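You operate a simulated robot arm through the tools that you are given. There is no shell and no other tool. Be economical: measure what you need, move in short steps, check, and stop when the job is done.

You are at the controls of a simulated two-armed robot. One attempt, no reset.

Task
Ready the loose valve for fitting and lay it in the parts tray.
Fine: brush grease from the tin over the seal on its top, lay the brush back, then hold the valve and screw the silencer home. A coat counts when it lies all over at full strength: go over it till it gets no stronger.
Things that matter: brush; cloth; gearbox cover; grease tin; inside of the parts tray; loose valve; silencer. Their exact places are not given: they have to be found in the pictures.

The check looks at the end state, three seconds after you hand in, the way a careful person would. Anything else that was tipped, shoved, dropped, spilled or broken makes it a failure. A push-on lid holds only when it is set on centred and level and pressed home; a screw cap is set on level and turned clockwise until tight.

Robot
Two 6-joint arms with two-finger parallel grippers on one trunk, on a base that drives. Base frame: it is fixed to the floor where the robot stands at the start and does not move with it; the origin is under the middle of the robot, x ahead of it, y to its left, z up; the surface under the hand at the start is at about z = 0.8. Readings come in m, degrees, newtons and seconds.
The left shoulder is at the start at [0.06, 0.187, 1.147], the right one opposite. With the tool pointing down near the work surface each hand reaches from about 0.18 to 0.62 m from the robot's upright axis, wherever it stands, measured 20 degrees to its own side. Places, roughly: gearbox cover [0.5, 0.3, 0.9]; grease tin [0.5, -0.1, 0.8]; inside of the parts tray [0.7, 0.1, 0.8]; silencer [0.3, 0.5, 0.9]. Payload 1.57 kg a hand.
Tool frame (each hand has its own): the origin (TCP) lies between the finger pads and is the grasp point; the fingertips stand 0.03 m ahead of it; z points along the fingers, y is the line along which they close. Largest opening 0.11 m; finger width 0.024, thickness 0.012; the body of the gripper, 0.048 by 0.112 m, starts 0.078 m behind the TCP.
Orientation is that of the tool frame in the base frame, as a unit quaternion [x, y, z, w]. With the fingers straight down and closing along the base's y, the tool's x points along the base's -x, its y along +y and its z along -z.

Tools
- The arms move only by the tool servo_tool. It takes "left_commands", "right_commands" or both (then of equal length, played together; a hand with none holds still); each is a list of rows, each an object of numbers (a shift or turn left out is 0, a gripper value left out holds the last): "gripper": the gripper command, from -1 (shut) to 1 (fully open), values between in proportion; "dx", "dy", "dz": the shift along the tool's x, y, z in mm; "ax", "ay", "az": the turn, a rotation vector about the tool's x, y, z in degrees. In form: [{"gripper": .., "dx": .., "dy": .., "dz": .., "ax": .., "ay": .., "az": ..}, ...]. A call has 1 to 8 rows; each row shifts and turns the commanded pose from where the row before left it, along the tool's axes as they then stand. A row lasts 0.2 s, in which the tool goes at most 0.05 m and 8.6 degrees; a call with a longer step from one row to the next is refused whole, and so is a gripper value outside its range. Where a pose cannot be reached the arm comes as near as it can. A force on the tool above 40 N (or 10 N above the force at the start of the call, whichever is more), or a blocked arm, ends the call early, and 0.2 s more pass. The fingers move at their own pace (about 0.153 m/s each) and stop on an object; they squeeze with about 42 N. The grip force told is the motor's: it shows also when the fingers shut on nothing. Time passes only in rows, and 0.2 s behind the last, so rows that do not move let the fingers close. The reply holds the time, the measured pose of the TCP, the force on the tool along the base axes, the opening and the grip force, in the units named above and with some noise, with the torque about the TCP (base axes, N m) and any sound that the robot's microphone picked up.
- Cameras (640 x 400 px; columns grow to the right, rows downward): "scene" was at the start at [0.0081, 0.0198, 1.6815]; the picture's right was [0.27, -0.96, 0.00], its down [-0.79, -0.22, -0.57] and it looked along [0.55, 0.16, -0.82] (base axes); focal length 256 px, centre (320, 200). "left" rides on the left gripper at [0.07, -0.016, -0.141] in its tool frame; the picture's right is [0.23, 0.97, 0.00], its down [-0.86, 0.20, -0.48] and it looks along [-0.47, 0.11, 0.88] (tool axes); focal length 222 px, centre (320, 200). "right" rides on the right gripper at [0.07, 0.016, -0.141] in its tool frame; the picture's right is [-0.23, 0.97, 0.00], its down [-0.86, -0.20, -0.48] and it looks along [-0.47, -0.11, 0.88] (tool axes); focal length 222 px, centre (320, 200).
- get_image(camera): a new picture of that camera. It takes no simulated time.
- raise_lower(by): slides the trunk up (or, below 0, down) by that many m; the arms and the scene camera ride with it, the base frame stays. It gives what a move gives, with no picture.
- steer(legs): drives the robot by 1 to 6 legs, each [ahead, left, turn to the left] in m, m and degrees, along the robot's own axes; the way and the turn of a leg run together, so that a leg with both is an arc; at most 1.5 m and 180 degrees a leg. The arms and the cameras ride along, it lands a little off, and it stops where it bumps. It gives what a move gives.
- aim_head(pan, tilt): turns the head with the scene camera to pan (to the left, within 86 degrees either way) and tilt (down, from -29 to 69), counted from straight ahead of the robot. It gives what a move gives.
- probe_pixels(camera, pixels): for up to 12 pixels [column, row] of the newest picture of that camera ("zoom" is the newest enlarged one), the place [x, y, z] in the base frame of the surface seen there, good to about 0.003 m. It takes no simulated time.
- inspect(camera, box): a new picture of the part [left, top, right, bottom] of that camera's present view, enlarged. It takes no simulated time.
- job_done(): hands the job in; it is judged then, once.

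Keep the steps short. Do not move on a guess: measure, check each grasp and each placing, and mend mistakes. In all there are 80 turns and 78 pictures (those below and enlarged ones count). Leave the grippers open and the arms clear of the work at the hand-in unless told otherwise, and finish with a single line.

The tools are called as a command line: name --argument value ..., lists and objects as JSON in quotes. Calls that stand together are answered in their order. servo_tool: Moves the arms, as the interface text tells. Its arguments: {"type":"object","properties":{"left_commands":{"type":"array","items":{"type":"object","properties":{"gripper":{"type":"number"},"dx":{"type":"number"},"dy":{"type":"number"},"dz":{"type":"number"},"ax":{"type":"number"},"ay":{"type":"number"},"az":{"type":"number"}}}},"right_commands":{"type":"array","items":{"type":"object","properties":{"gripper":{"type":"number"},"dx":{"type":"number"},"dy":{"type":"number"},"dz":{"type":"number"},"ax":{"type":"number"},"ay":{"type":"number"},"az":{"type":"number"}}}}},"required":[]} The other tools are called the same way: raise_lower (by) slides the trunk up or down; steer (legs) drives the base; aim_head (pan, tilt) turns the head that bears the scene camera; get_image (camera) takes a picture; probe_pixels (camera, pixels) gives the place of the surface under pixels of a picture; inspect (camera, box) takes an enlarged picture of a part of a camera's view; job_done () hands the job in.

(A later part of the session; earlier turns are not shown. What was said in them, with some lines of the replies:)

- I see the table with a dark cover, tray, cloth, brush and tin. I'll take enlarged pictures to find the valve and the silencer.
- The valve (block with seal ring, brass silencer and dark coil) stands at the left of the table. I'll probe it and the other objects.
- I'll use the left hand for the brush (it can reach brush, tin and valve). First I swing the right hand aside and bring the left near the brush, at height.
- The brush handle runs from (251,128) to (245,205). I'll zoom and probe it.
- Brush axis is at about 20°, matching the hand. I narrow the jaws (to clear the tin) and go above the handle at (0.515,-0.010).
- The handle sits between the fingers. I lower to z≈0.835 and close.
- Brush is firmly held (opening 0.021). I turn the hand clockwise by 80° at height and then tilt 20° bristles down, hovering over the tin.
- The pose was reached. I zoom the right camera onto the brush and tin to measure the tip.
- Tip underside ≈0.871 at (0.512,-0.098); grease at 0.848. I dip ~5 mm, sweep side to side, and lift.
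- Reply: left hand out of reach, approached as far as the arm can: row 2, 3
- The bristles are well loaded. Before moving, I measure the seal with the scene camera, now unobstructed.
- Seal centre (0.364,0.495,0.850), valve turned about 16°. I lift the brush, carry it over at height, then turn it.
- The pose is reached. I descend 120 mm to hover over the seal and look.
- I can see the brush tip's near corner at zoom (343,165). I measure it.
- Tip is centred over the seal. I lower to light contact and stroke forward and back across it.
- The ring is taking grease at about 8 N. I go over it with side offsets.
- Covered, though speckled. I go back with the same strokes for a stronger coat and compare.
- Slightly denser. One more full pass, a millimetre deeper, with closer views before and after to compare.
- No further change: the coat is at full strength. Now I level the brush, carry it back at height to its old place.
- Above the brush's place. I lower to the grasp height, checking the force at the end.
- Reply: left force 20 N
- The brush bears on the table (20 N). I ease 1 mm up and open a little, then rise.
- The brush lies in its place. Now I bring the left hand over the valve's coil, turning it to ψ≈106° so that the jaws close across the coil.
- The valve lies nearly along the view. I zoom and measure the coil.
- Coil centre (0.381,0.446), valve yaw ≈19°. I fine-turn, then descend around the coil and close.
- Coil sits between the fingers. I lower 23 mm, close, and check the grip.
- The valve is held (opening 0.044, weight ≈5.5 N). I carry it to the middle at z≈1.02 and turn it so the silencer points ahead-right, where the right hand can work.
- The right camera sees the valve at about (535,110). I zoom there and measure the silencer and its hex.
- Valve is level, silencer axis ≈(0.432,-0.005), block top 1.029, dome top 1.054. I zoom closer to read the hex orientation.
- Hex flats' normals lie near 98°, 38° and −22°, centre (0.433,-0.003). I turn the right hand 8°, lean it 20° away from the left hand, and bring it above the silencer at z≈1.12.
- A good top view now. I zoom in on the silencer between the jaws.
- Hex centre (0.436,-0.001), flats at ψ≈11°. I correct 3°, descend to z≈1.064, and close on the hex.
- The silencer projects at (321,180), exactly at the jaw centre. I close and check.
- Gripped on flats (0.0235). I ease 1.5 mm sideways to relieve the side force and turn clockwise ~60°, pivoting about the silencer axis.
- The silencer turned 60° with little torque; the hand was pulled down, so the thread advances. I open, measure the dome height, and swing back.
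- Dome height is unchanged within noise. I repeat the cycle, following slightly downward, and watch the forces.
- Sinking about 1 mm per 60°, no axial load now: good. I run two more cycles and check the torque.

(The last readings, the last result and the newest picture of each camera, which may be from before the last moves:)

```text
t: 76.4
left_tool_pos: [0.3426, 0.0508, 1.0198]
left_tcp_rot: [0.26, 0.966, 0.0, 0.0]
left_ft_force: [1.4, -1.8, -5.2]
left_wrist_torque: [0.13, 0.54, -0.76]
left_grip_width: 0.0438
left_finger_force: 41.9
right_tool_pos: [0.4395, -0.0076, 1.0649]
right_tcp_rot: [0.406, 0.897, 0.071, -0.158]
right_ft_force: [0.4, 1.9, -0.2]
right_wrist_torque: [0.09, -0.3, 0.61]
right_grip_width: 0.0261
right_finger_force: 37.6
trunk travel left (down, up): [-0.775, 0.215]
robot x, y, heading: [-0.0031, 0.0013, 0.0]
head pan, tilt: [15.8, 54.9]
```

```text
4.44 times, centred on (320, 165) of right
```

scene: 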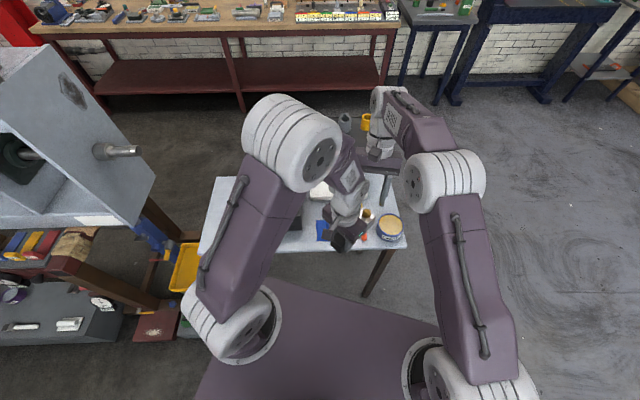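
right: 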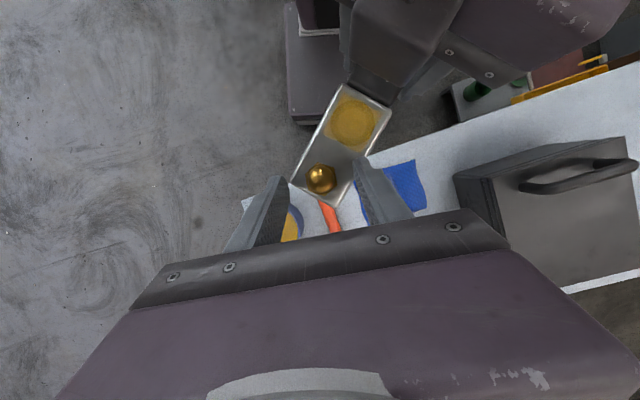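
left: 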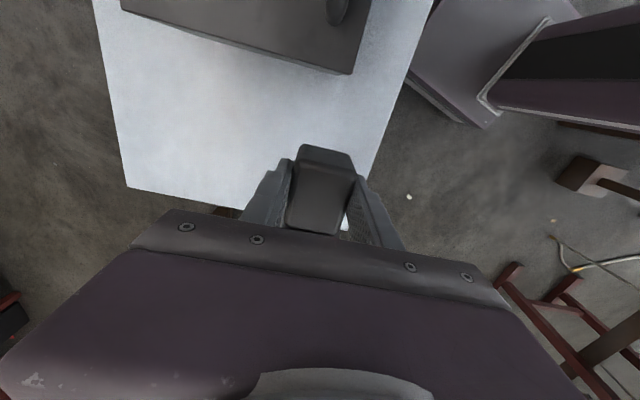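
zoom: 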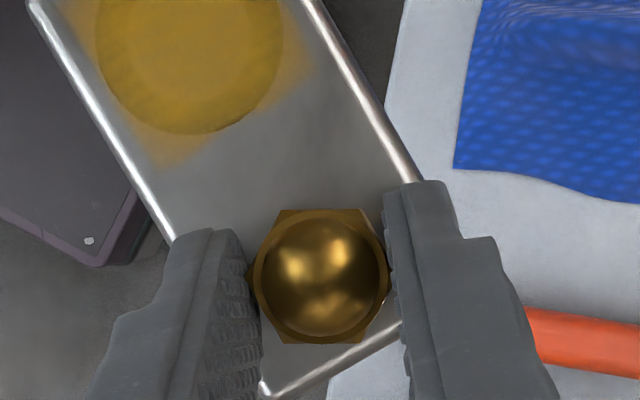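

The torque rose to ~0.65 N·m and the jaws slipped onto the corners (0.026): it looks tight. I re-grip on flats (30° back) and do one confirming tightening.

servo_tool --right_commands '[{"gripper": -0.2}, {"ax": 2.565, "az": -7.05, "dx": 0.08, "dy": 1.15}, {"ax": 2.565, "az": -7.05, "dx": 0.08, "dy": 1.15}, {"ax": 2.565, "az": -7.05, "dx": 0.08, "dy": 1.15}, {"ax": 2.565, "az": -7.05, "dx": 0.08, "dy": 1.15, "dz": 1}, {"gripper": -1}, {}, {}]'

inspect --camera "right" --box '[260, 120, 380, 210]'

servo_tool --right_commands '[{"ax": -1.37, "az": 3.76, "dy": -0.6}, {"ax": -1.37, "az": 3.76, "dy": -0.6}, {}]'

servo_tool --right_commands '[{"ax": -1.37, "az": 3.76, "dy": -0.6}, {"ax": -1.37, "az": 3.76, "dy": -0.6}, {}]'

inspect --camera "right" --box '[260, 120, 380, 210]'

```text
t: 78.2
left_tool_pos: [0.3422, 0.0516, 1.02]
left_tcp_rot: [0.26, 0.966, 0.001, 0.0]
left_ft_force: [1.4, 4.3, -3.7]
left_wrist_torque: [-0.12, 0.15, 0.61]
left_grip_width: 0.0437
left_finger_force: 41.7
right_tool_pos: [0.4405, -0.004, 1.0619]
right_tcp_rot: [0.158, 0.972, 0.027, -0.171]
right_ft_force: [-1.7, -3.8, 0.3]
right_wrist_torque: [0.02, 0.03, -0.1]
right_grip_width: 0.0252
right_finger_force: 36.6
trunk travel left (down, up): [-0.775, 0.215]
robot x, y, heading: [0.0023, 0.0001, 0.1]
head pan, tilt: [15.8, 54.9]
```

```text
4.44 times, centred on (320, 165) of right
```

zoom: 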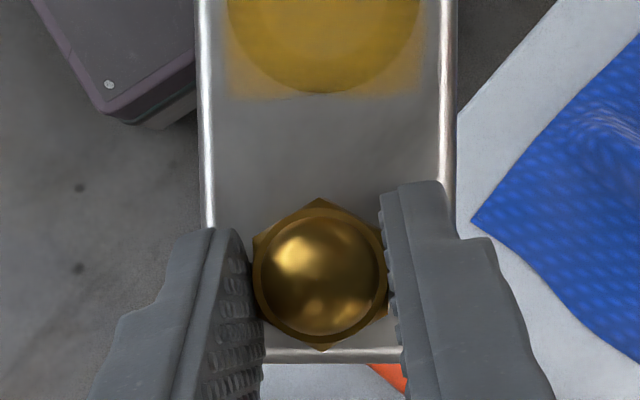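

```text
t: 79.0
left_tool_pos: [0.3424, 0.0521, 1.0193]
left_tcp_rot: [0.26, 0.966, 0.0, -0.001]
left_ft_force: [-0.5, 1.3, -3.1]
left_wrist_torque: [0.11, 0.05, 0.48]
left_grip_width: 0.0439
left_finger_force: 42.5
right_tool_pos: [0.4416, -0.0059, 1.0625]
right_tcp_rot: [0.227, 0.959, 0.04, -0.168]
right_ft_force: [-0.1, -1.8, -0.9]
right_wrist_torque: [-0.15, 0.04, -0.28]
right_grip_width: 0.024
right_finger_force: 35.7
trunk travel left (down, up): [-0.775, 0.215]
robot x, y, heading: [-0.0033, -0.0009, -0.1]
head pan, tilt: [15.8, 54.9]
```

```text
t: 79.8
left_tool_pos: [0.3416, 0.0503, 1.0199]
left_tcp_rot: [0.261, 0.965, -0.001, 0.0]
left_ft_force: [0.3, -0.6, -2.3]
left_wrist_torque: [0.01, 0.14, -0.69]
left_grip_width: 0.0441
left_finger_force: 42.3
right_tool_pos: [0.4407, -0.0063, 1.0636]
right_tcp_rot: [0.292, 0.94, 0.051, -0.166]
right_ft_force: [0.6, -0.8, -0.4]
right_wrist_torque: [-0.07, -0.19, 0.68]
right_grip_width: 0.024
right_finger_force: 36.3
trunk travel left (down, up): [-0.775, 0.215]
robot x, y, heading: [0.0002, -0.0028, -0.1]
head pan, tilt: [15.8, 54.9]
```

```text
4.44 times, centred on (320, 165) of right
```

zoom: 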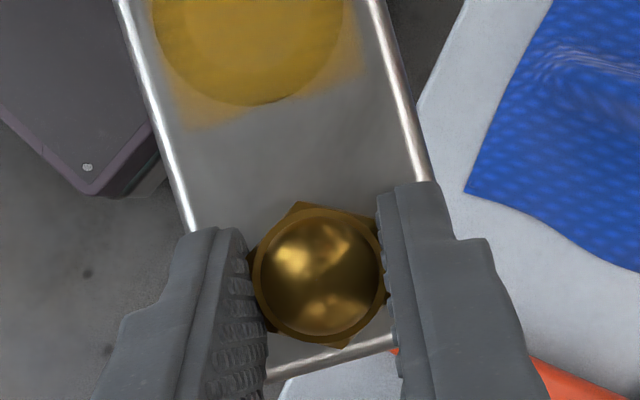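

Hex held its angle relative to the valve in all three views at 0.68 N·m: it's home and tight. I open, lift the right hand off and away, and look at the seating.

servo_tool --right_commands '[{"gripper": 0}, {}, {"dx": 13, "dz": -36}, {"dx": 15.4, "dz": -42.3}, {"dx": 15.4, "dz": -42.3}, {"dx": 15.4, "dz": -42.3}]'

servo_tool --right_commands '[{"dy": -45}, {"dy": -45}, {"dy": -45}, {"dy": -45}, {"dy": -45}, {"dy": -45}, {"dy": -45}]'

inspect --camera "scene" --box '[345, 195, 395, 232]'

get_image --camera "scene"

```text
t: 81.2
left_tool_pos: [0.341, 0.0508, 1.02]
left_tcp_rot: [0.26, 0.966, 0.001, 0.0]
left_ft_force: [0.6, -0.1, -5.7]
left_wrist_torque: [0.16, 0.29, 0.02]
left_grip_width: 0.0439
left_finger_force: 41.7
right_tool_pos: [0.4424, -0.0077, 1.2358]
right_tcp_rot: [0.293, 0.94, 0.051, -0.166]
right_ft_force: [-0.2, 0.2, 0.9]
right_wrist_torque: [0.0, 0.02, -0.01]
right_grip_width: 0.0549
right_finger_force: 0.0
trunk travel left (down, up): [-0.775, 0.215]
robot x, y, heading: [0.0025, 0.0029, 0.1]
head pan, tilt: [15.8, 54.9]
```

```text
t: 82.8
left_tool_pos: [0.3419, 0.0501, 1.0196]
left_tcp_rot: [0.259, 0.966, 0.001, 0.0]
left_ft_force: [0.0, -1.2, -5.5]
left_wrist_torque: [0.17, 0.29, -0.01]
left_grip_width: 0.0437
left_finger_force: 42.2
right_tool_pos: [0.2622, -0.266, 1.2355]
right_tcp_rot: [0.292, 0.94, 0.052, -0.166]
right_ft_force: [0.6, 0.5, 0.3]
right_wrist_torque: [0.02, -0.02, 0.01]
right_grip_width: 0.0549
right_finger_force: 0.1
trunk travel left (down, up): [-0.775, 0.215]
robot x, y, heading: [-0.0027, -0.0016, 0.0]
head pan, tilt: [15.8, 54.9]
```

```text
10.81 times, centred on (370, 214) of scene
```

zoom: 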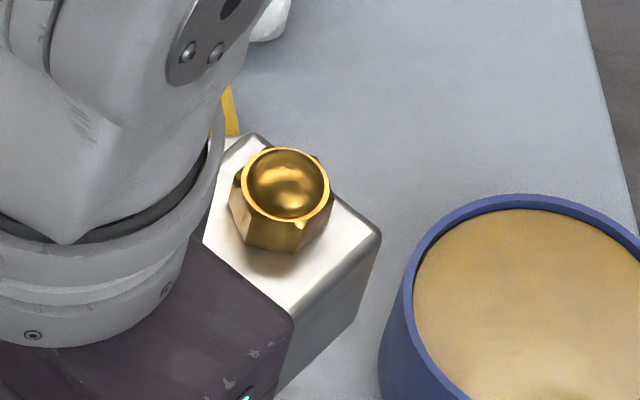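

```text
24 pictures are left
```

scene: 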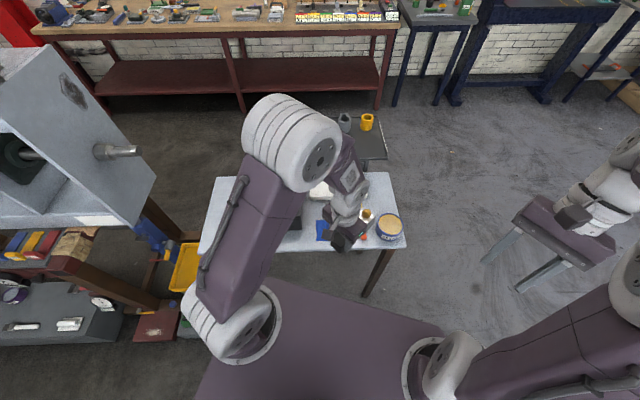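

The silencer sits flush. Next: the tray. Its centre (~0.69,0.13) is beyond reach, so a short drive ahead is needed. I check the base-to-table clearance and the tray by probing.

probe_pixels --camera "scene" --pixels '[[275, 282], [350, 300], [435, 325], [300, 340], [260, 254], [400, 250], [330, 256], [365, 290], [383, 268], [320, 188], [328, 183]]'

get_image --camera "right"

```text
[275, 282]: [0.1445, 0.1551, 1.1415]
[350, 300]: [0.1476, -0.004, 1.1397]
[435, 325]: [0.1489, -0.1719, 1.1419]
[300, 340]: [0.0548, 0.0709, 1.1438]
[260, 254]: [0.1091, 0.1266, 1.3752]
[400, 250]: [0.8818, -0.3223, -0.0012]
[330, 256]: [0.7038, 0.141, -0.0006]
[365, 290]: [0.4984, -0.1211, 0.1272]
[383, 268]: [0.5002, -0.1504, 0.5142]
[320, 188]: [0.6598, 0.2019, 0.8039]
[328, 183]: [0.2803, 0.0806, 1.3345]
```

```text
23 pictures are left
```

right: 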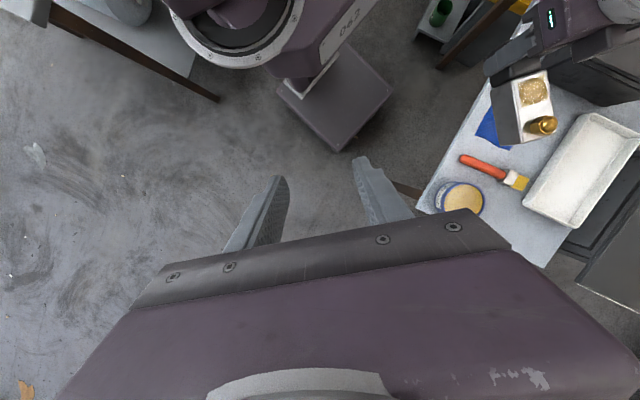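

I probe the base's front corners and zoom in on the tray.

probe_pixels --camera "right" --pixels '[[390, 90], [336, 150], [285, 85], [350, 50], [410, 190], [430, 200], [486, 85], [365, 90]]'

inspect --camera "right" --box '[480, 80, 640, 240]'

```text
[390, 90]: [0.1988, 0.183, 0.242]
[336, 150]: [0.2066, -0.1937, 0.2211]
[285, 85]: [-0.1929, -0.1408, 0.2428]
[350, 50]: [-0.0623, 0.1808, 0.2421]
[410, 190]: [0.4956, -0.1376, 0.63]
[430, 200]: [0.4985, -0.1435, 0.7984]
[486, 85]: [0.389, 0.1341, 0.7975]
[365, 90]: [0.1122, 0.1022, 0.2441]
```

```text
2.50 times, centred on (560, 160) of right
```

zoom: 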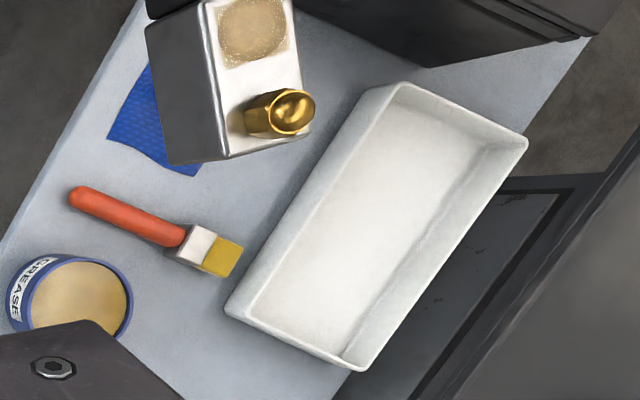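

probe_pixels --camera "zoom" --pixels '[[228, 308], [362, 367], [524, 142], [395, 88], [260, 303], [340, 342], [475, 160], [395, 112], [375, 230], [390, 180], [310, 270]]'

steer --legs '[[0.15, 0, 0]]'

```text
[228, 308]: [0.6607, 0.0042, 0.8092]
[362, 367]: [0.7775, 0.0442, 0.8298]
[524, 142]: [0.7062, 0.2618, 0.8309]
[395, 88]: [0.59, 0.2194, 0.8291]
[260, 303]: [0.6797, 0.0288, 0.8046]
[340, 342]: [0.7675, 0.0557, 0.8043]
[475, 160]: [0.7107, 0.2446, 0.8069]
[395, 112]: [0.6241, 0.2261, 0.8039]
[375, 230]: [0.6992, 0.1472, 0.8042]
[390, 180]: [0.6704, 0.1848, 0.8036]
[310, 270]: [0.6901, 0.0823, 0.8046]
```

```text
t: 84.2
left_tool_pos: [0.4894, 0.0532, 1.0208]
left_tcp_rot: [0.258, 0.966, 0.001, 0.0]
left_ft_force: [-0.8, 0.4, -5.5]
left_wrist_torque: [0.16, 0.25, -0.01]
left_grip_width: 0.0435
left_finger_force: 42.0
right_tool_pos: [0.4124, -0.264, 1.2357]
right_tcp_rot: [0.289, 0.942, 0.052, -0.165]
right_ft_force: [-0.1, 0.5, -0.4]
right_wrist_torque: [0.0, -0.03, 0.01]
right_grip_width: 0.0552
right_finger_force: 0.1
trunk travel left (down, up): [-0.775, 0.215]
robot x, y, heading: [0.1503, 0.0019, 0.2]
head pan, tilt: [15.8, 54.9]
```

The base moved 0.15 m, nothing bumped. Tray centre is (0.684,0.132), long axis 108°, floor 0.804, rim 0.83. I turn the valve along the tray and go over it.

servo_tool --left_commands '[{"az": 8.36}, {"az": 8.36}, {"az": 8.36}, {"az": 8.36}, {"az": 8.36}]'

servo_tool --left_commands '[{"dx": 13.1, "dy": 41.9}, {"dx": 13.1, "dy": 41.9}, {"dx": 13.1, "dy": 41.9}, {"dx": 13.1, "dy": 41.9}, {"dx": 13.1, "dy": 41.9}, {"dz": 40}, {"dz": 40}]'

get_image --camera "scene"

get_image --camera "right"

get_image --camera "left"

```text
t: 85.4
left_tool_pos: [0.4914, 0.0531, 1.0202]
left_tcp_rot: [0.587, 0.81, 0.0, 0.0]
left_ft_force: [-0.4, 0.9, -6.2]
left_wrist_torque: [0.33, 0.07, -0.05]
left_grip_width: 0.0438
left_finger_force: 42.3
right_tool_pos: [0.4142, -0.2647, 1.2343]
right_tcp_rot: [0.29, 0.941, 0.051, -0.166]
right_ft_force: [0.5, 0.4, -0.3]
right_wrist_torque: [0.0, 0.01, 0.01]
right_grip_width: 0.055
right_finger_force: 0.1
trunk travel left (down, up): [-0.775, 0.215]
robot x, y, heading: [0.15, 0.0022, 0.2]
head pan, tilt: [15.8, 54.9]
```

```text
t: 87.0
left_tool_pos: [0.6714, 0.1802, 0.9402]
left_tcp_rot: [0.585, 0.811, -0.001, -0.001]
left_ft_force: [-0.8, 0.6, -5.7]
left_wrist_torque: [0.32, 0.13, -0.03]
left_grip_width: 0.0438
left_finger_force: 42.2
right_tool_pos: [0.4158, -0.2653, 1.2337]
right_tcp_rot: [0.29, 0.941, 0.051, -0.167]
right_ft_force: [-0.3, 0.0, 0.3]
right_wrist_torque: [-0.02, 0.02, 0.01]
right_grip_width: 0.055
right_finger_force: 0.1
trunk travel left (down, up): [-0.775, 0.215]
robot x, y, heading: [0.1506, 0.0012, 0.2]
head pan, tilt: [15.8, 54.9]
```

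```text
21 pictures are left
```

scene: 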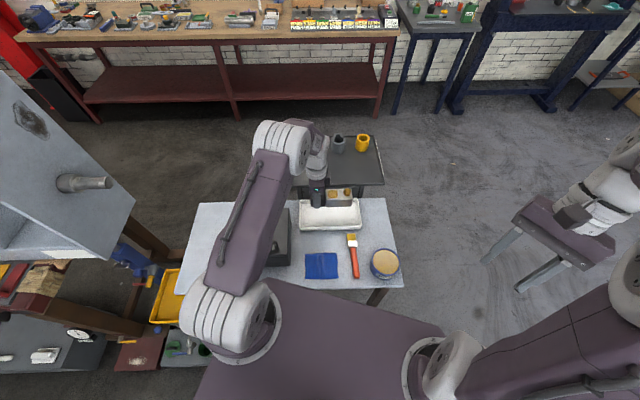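

```text
20 pictures are left
```

right: 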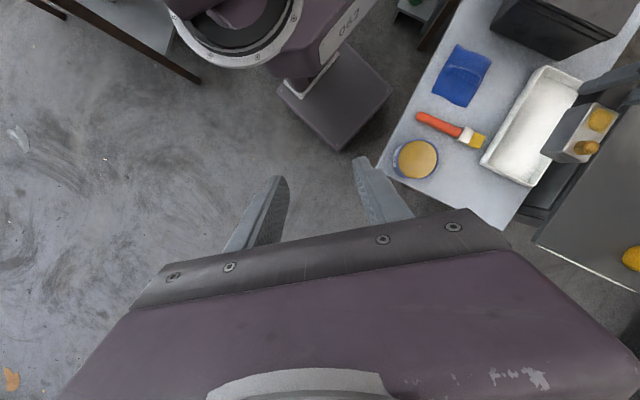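

```text
19 pictures are left
```

left: 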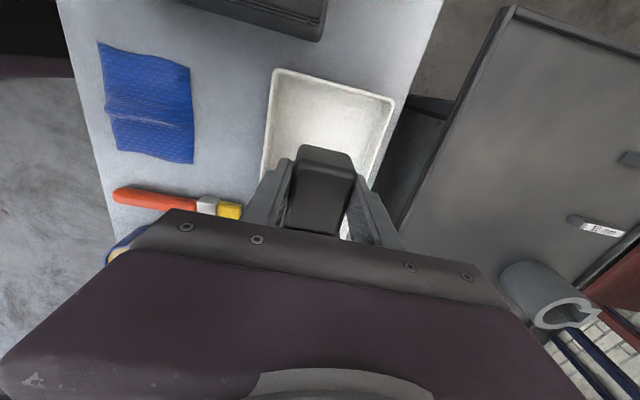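

I re-measure the tray and valve from the new position.

probe_pixels --camera "left" --pixels '[[275, 72], [393, 99], [263, 172], [376, 168], [310, 160], [345, 165], [290, 215], [345, 90]]'

inspect --camera "scene" --box '[285, 175, 385, 245]'

```text
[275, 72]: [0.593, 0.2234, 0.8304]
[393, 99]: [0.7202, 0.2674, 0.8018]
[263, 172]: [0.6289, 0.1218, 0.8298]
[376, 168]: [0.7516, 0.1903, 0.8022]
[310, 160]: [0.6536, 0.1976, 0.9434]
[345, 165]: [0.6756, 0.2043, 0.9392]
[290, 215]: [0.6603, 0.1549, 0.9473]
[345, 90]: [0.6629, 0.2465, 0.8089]
```

```text
5.71 times, centred on (335, 210) of scene
```

zoom: 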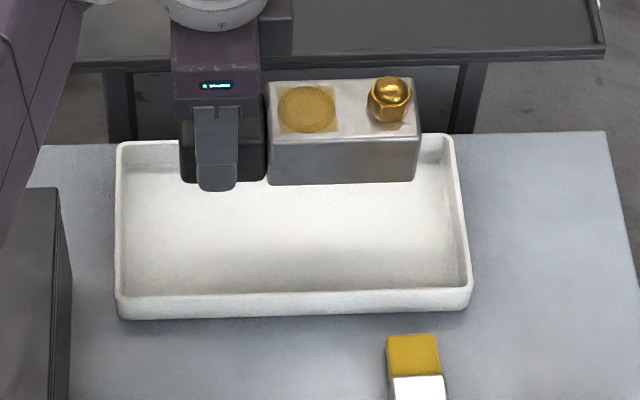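

probe_pixels --camera "zoom" --pixels '[[270, 138], [417, 134], [412, 82], [270, 86], [120, 298], [468, 292], [450, 140], [120, 146], [200, 185], [235, 185]]'

```text
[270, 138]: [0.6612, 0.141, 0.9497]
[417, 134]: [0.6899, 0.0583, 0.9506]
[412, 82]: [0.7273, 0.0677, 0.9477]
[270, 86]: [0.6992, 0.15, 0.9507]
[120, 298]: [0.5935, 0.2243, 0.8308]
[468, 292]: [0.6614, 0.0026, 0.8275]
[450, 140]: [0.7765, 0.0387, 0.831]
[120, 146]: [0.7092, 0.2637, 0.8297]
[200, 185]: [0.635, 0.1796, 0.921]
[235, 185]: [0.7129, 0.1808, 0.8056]
```

Valve is centred to ~1 mm across the tray, 2° off in yaw. I correct that and lower into the tray.

servo_tool --left_commands '[{"az": 2}, {"dz": 40}, {"dz": 35}, {"dz": 14}, {"dz": 4}, {}]'

inspect --camera "scene" --box '[285, 175, 385, 245]'

```text
t: 88.4
left_tool_pos: [0.6682, 0.1812, 0.8461]
left_tcp_rot: [0.6, 0.8, -0.001, -0.001]
left_ft_force: [0.0, 0.6, -5.4]
left_wrist_torque: [0.34, 0.09, 0.02]
left_grip_width: 0.0439
left_finger_force: 41.9
right_tool_pos: [0.415, -0.264, 1.2357]
right_tcp_rot: [0.29, 0.941, 0.051, -0.166]
right_ft_force: [-0.5, 0.2, 0.1]
right_wrist_torque: [0.0, -0.04, 0.02]
right_grip_width: 0.0552
right_finger_force: 0.0
trunk travel left (down, up): [-0.775, 0.215]
robot x, y, heading: [0.1497, 0.0027, 0.2]
head pan, tilt: [15.8, 54.9]
```

```text
5.71 times, centred on (335, 210) of scene
```

zoom: 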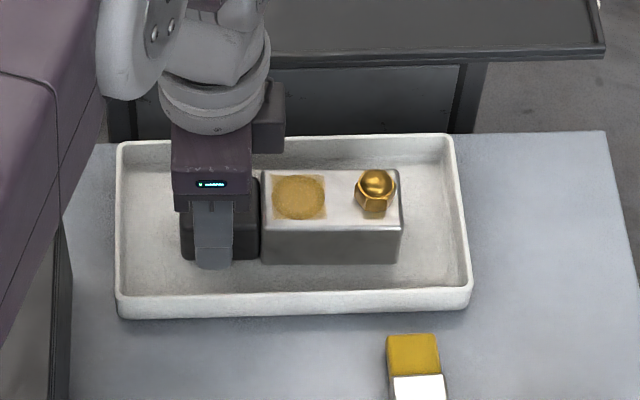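

Inside the tray, still hanging (-5.4 N). I lower a few millimetres until the weight comes off.

servo_tool --left_commands '[{"dz": 1.5}, {"dz": 1.5}, {}]'

```text
t: 89.2
left_tool_pos: [0.6698, 0.1819, 0.8458]
left_tcp_rot: [0.599, 0.8, 0.001, 0.001]
left_ft_force: [1.3, 1.3, 7.6]
left_wrist_torque: [-1.25, -0.05, 0.12]
left_grip_width: 0.0439
left_finger_force: 42.0
right_tool_pos: [0.4137, -0.2633, 1.2361]
right_tcp_rot: [0.291, 0.941, 0.051, -0.166]
right_ft_force: [-0.3, 0.0, 0.0]
right_wrist_torque: [0.0, -0.04, 0.01]
right_grip_width: 0.0548
right_finger_force: 0.0
trunk travel left (down, up): [-0.775, 0.215]
robot x, y, heading: [0.1501, 0.0006, 0.1]
head pan, tilt: [15.8, 54.9]
```

It rests on the floor. I ease up slightly, open the jaws just a little, and lift straight out.

servo_tool --left_commands '[{"dz": -0.7}, {"gripper": -0.05}, {}, {"dz": -15}, {"dz": -40}, {"dz": -45}, {"dz": -45}, {"dz": -45}]'

inspect --camera "scene" --box '[285, 175, 385, 245]'

```text
t: 91.0
left_tool_pos: [0.6663, 0.181, 1.0345]
left_tcp_rot: [0.6, 0.8, 0.001, -0.001]
left_ft_force: [0.7, -1.1, 0.6]
left_wrist_torque: [0.02, -0.02, 0.0]
left_grip_width: 0.0519
left_finger_force: 0.0
right_tool_pos: [0.4144, -0.2637, 1.235]
right_tcp_rot: [0.29, 0.941, 0.052, -0.166]
right_ft_force: [-0.6, 0.7, 0.1]
right_wrist_torque: [-0.03, 0.01, 0.02]
right_grip_width: 0.055
right_finger_force: 0.1
trunk travel left (down, up): [-0.775, 0.215]
robot x, y, heading: [0.1495, 0.0015, 0.2]
head pan, tilt: [15.8, 54.9]
```

```text
5.71 times, centred on (335, 210) of scene
```

zoom: 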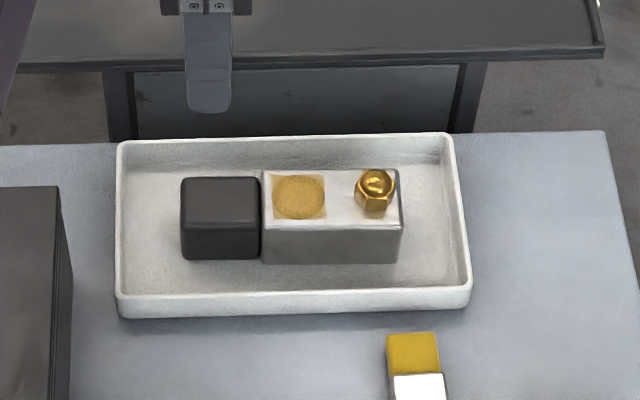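

The valve stands in the tray. I clear both arms, open the grippers, and check the whole scene.

servo_tool --left_commands '[{"dz": -45}, {"dz": -45}, {"dx": 27.7, "dy": -35.3, "gripper": 1}, {"dx": 27.7, "dy": -35.3}, {"dx": 27.7, "dy": -35.3}, {"dx": 27.7, "dy": -35.3}, {"dx": 27.7, "dy": -35.3}, {"dx": 27.7, "dy": -35.3}]' --right_commands '[{"gripper": 1}, {}, {}, {}, {}, {}, {}, {}]'

get_image --camera "scene"

inspect --camera "scene" --box '[320, 195, 350, 216]'

```text
t: 92.8
left_tool_pos: [0.4184, 0.2816, 1.1265]
left_tcp_rot: [0.599, 0.8, 0.001, 0.0]
left_ft_force: [-0.3, -0.7, 0.3]
left_wrist_torque: [0.0, -0.01, -0.01]
left_grip_width: 0.1103
left_finger_force: 0.1
right_tool_pos: [0.4125, -0.2645, 1.2357]
right_tcp_rot: [0.291, 0.941, 0.052, -0.165]
right_ft_force: [-0.5, -0.4, -0.9]
right_wrist_torque: [-0.01, -0.04, 0.0]
right_grip_width: 0.1098
right_finger_force: 0.1
trunk travel left (down, up): [-0.775, 0.215]
robot x, y, heading: [0.1507, -0.0008, 0.1]
head pan, tilt: [15.8, 54.9]
```

```text
15 pictures are left
```

scene: 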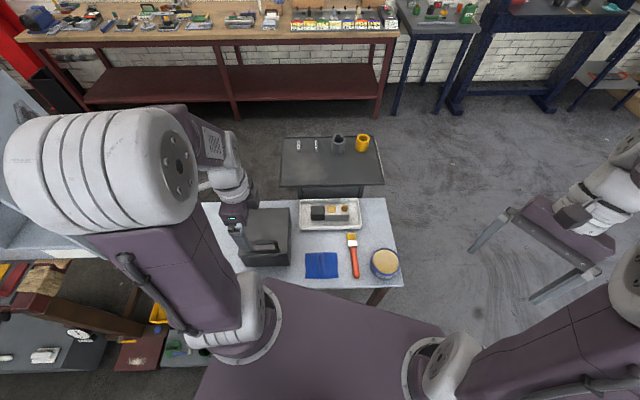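

```text
16.00 times, centred on (335, 206) of scene
```

zoom: 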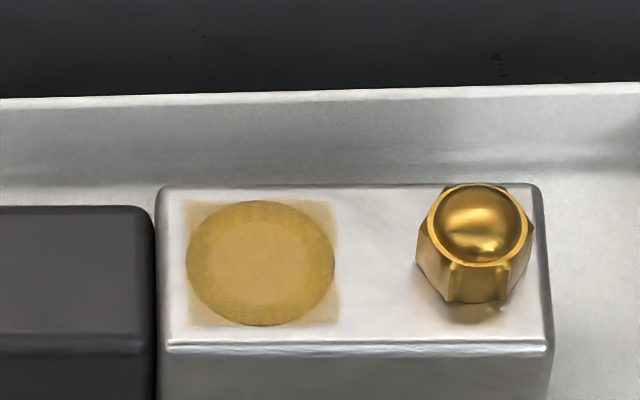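

probe_pixels --camera "zoom" --pixels '[[478, 225], [478, 235], [380, 240], [370, 300], [478, 296], [478, 320], [510, 318]]'

```text
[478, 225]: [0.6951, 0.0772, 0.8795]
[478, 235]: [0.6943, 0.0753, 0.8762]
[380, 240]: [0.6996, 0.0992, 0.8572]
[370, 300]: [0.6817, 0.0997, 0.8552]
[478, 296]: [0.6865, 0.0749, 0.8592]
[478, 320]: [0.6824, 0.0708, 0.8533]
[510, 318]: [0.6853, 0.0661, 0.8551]
```

The coat covers the seal, the silencer is seated and tight, the valve stands level in the tray, and the brush, tin, cloth and cover are in place. I hand in.

job_done

```text
The job is handed in.
```

The seal on the valve is greased, the brush is back in its place, the silencer is screwed tight, and the valve stands upright in the parts tray. The job is handed in, with no verdict returned.
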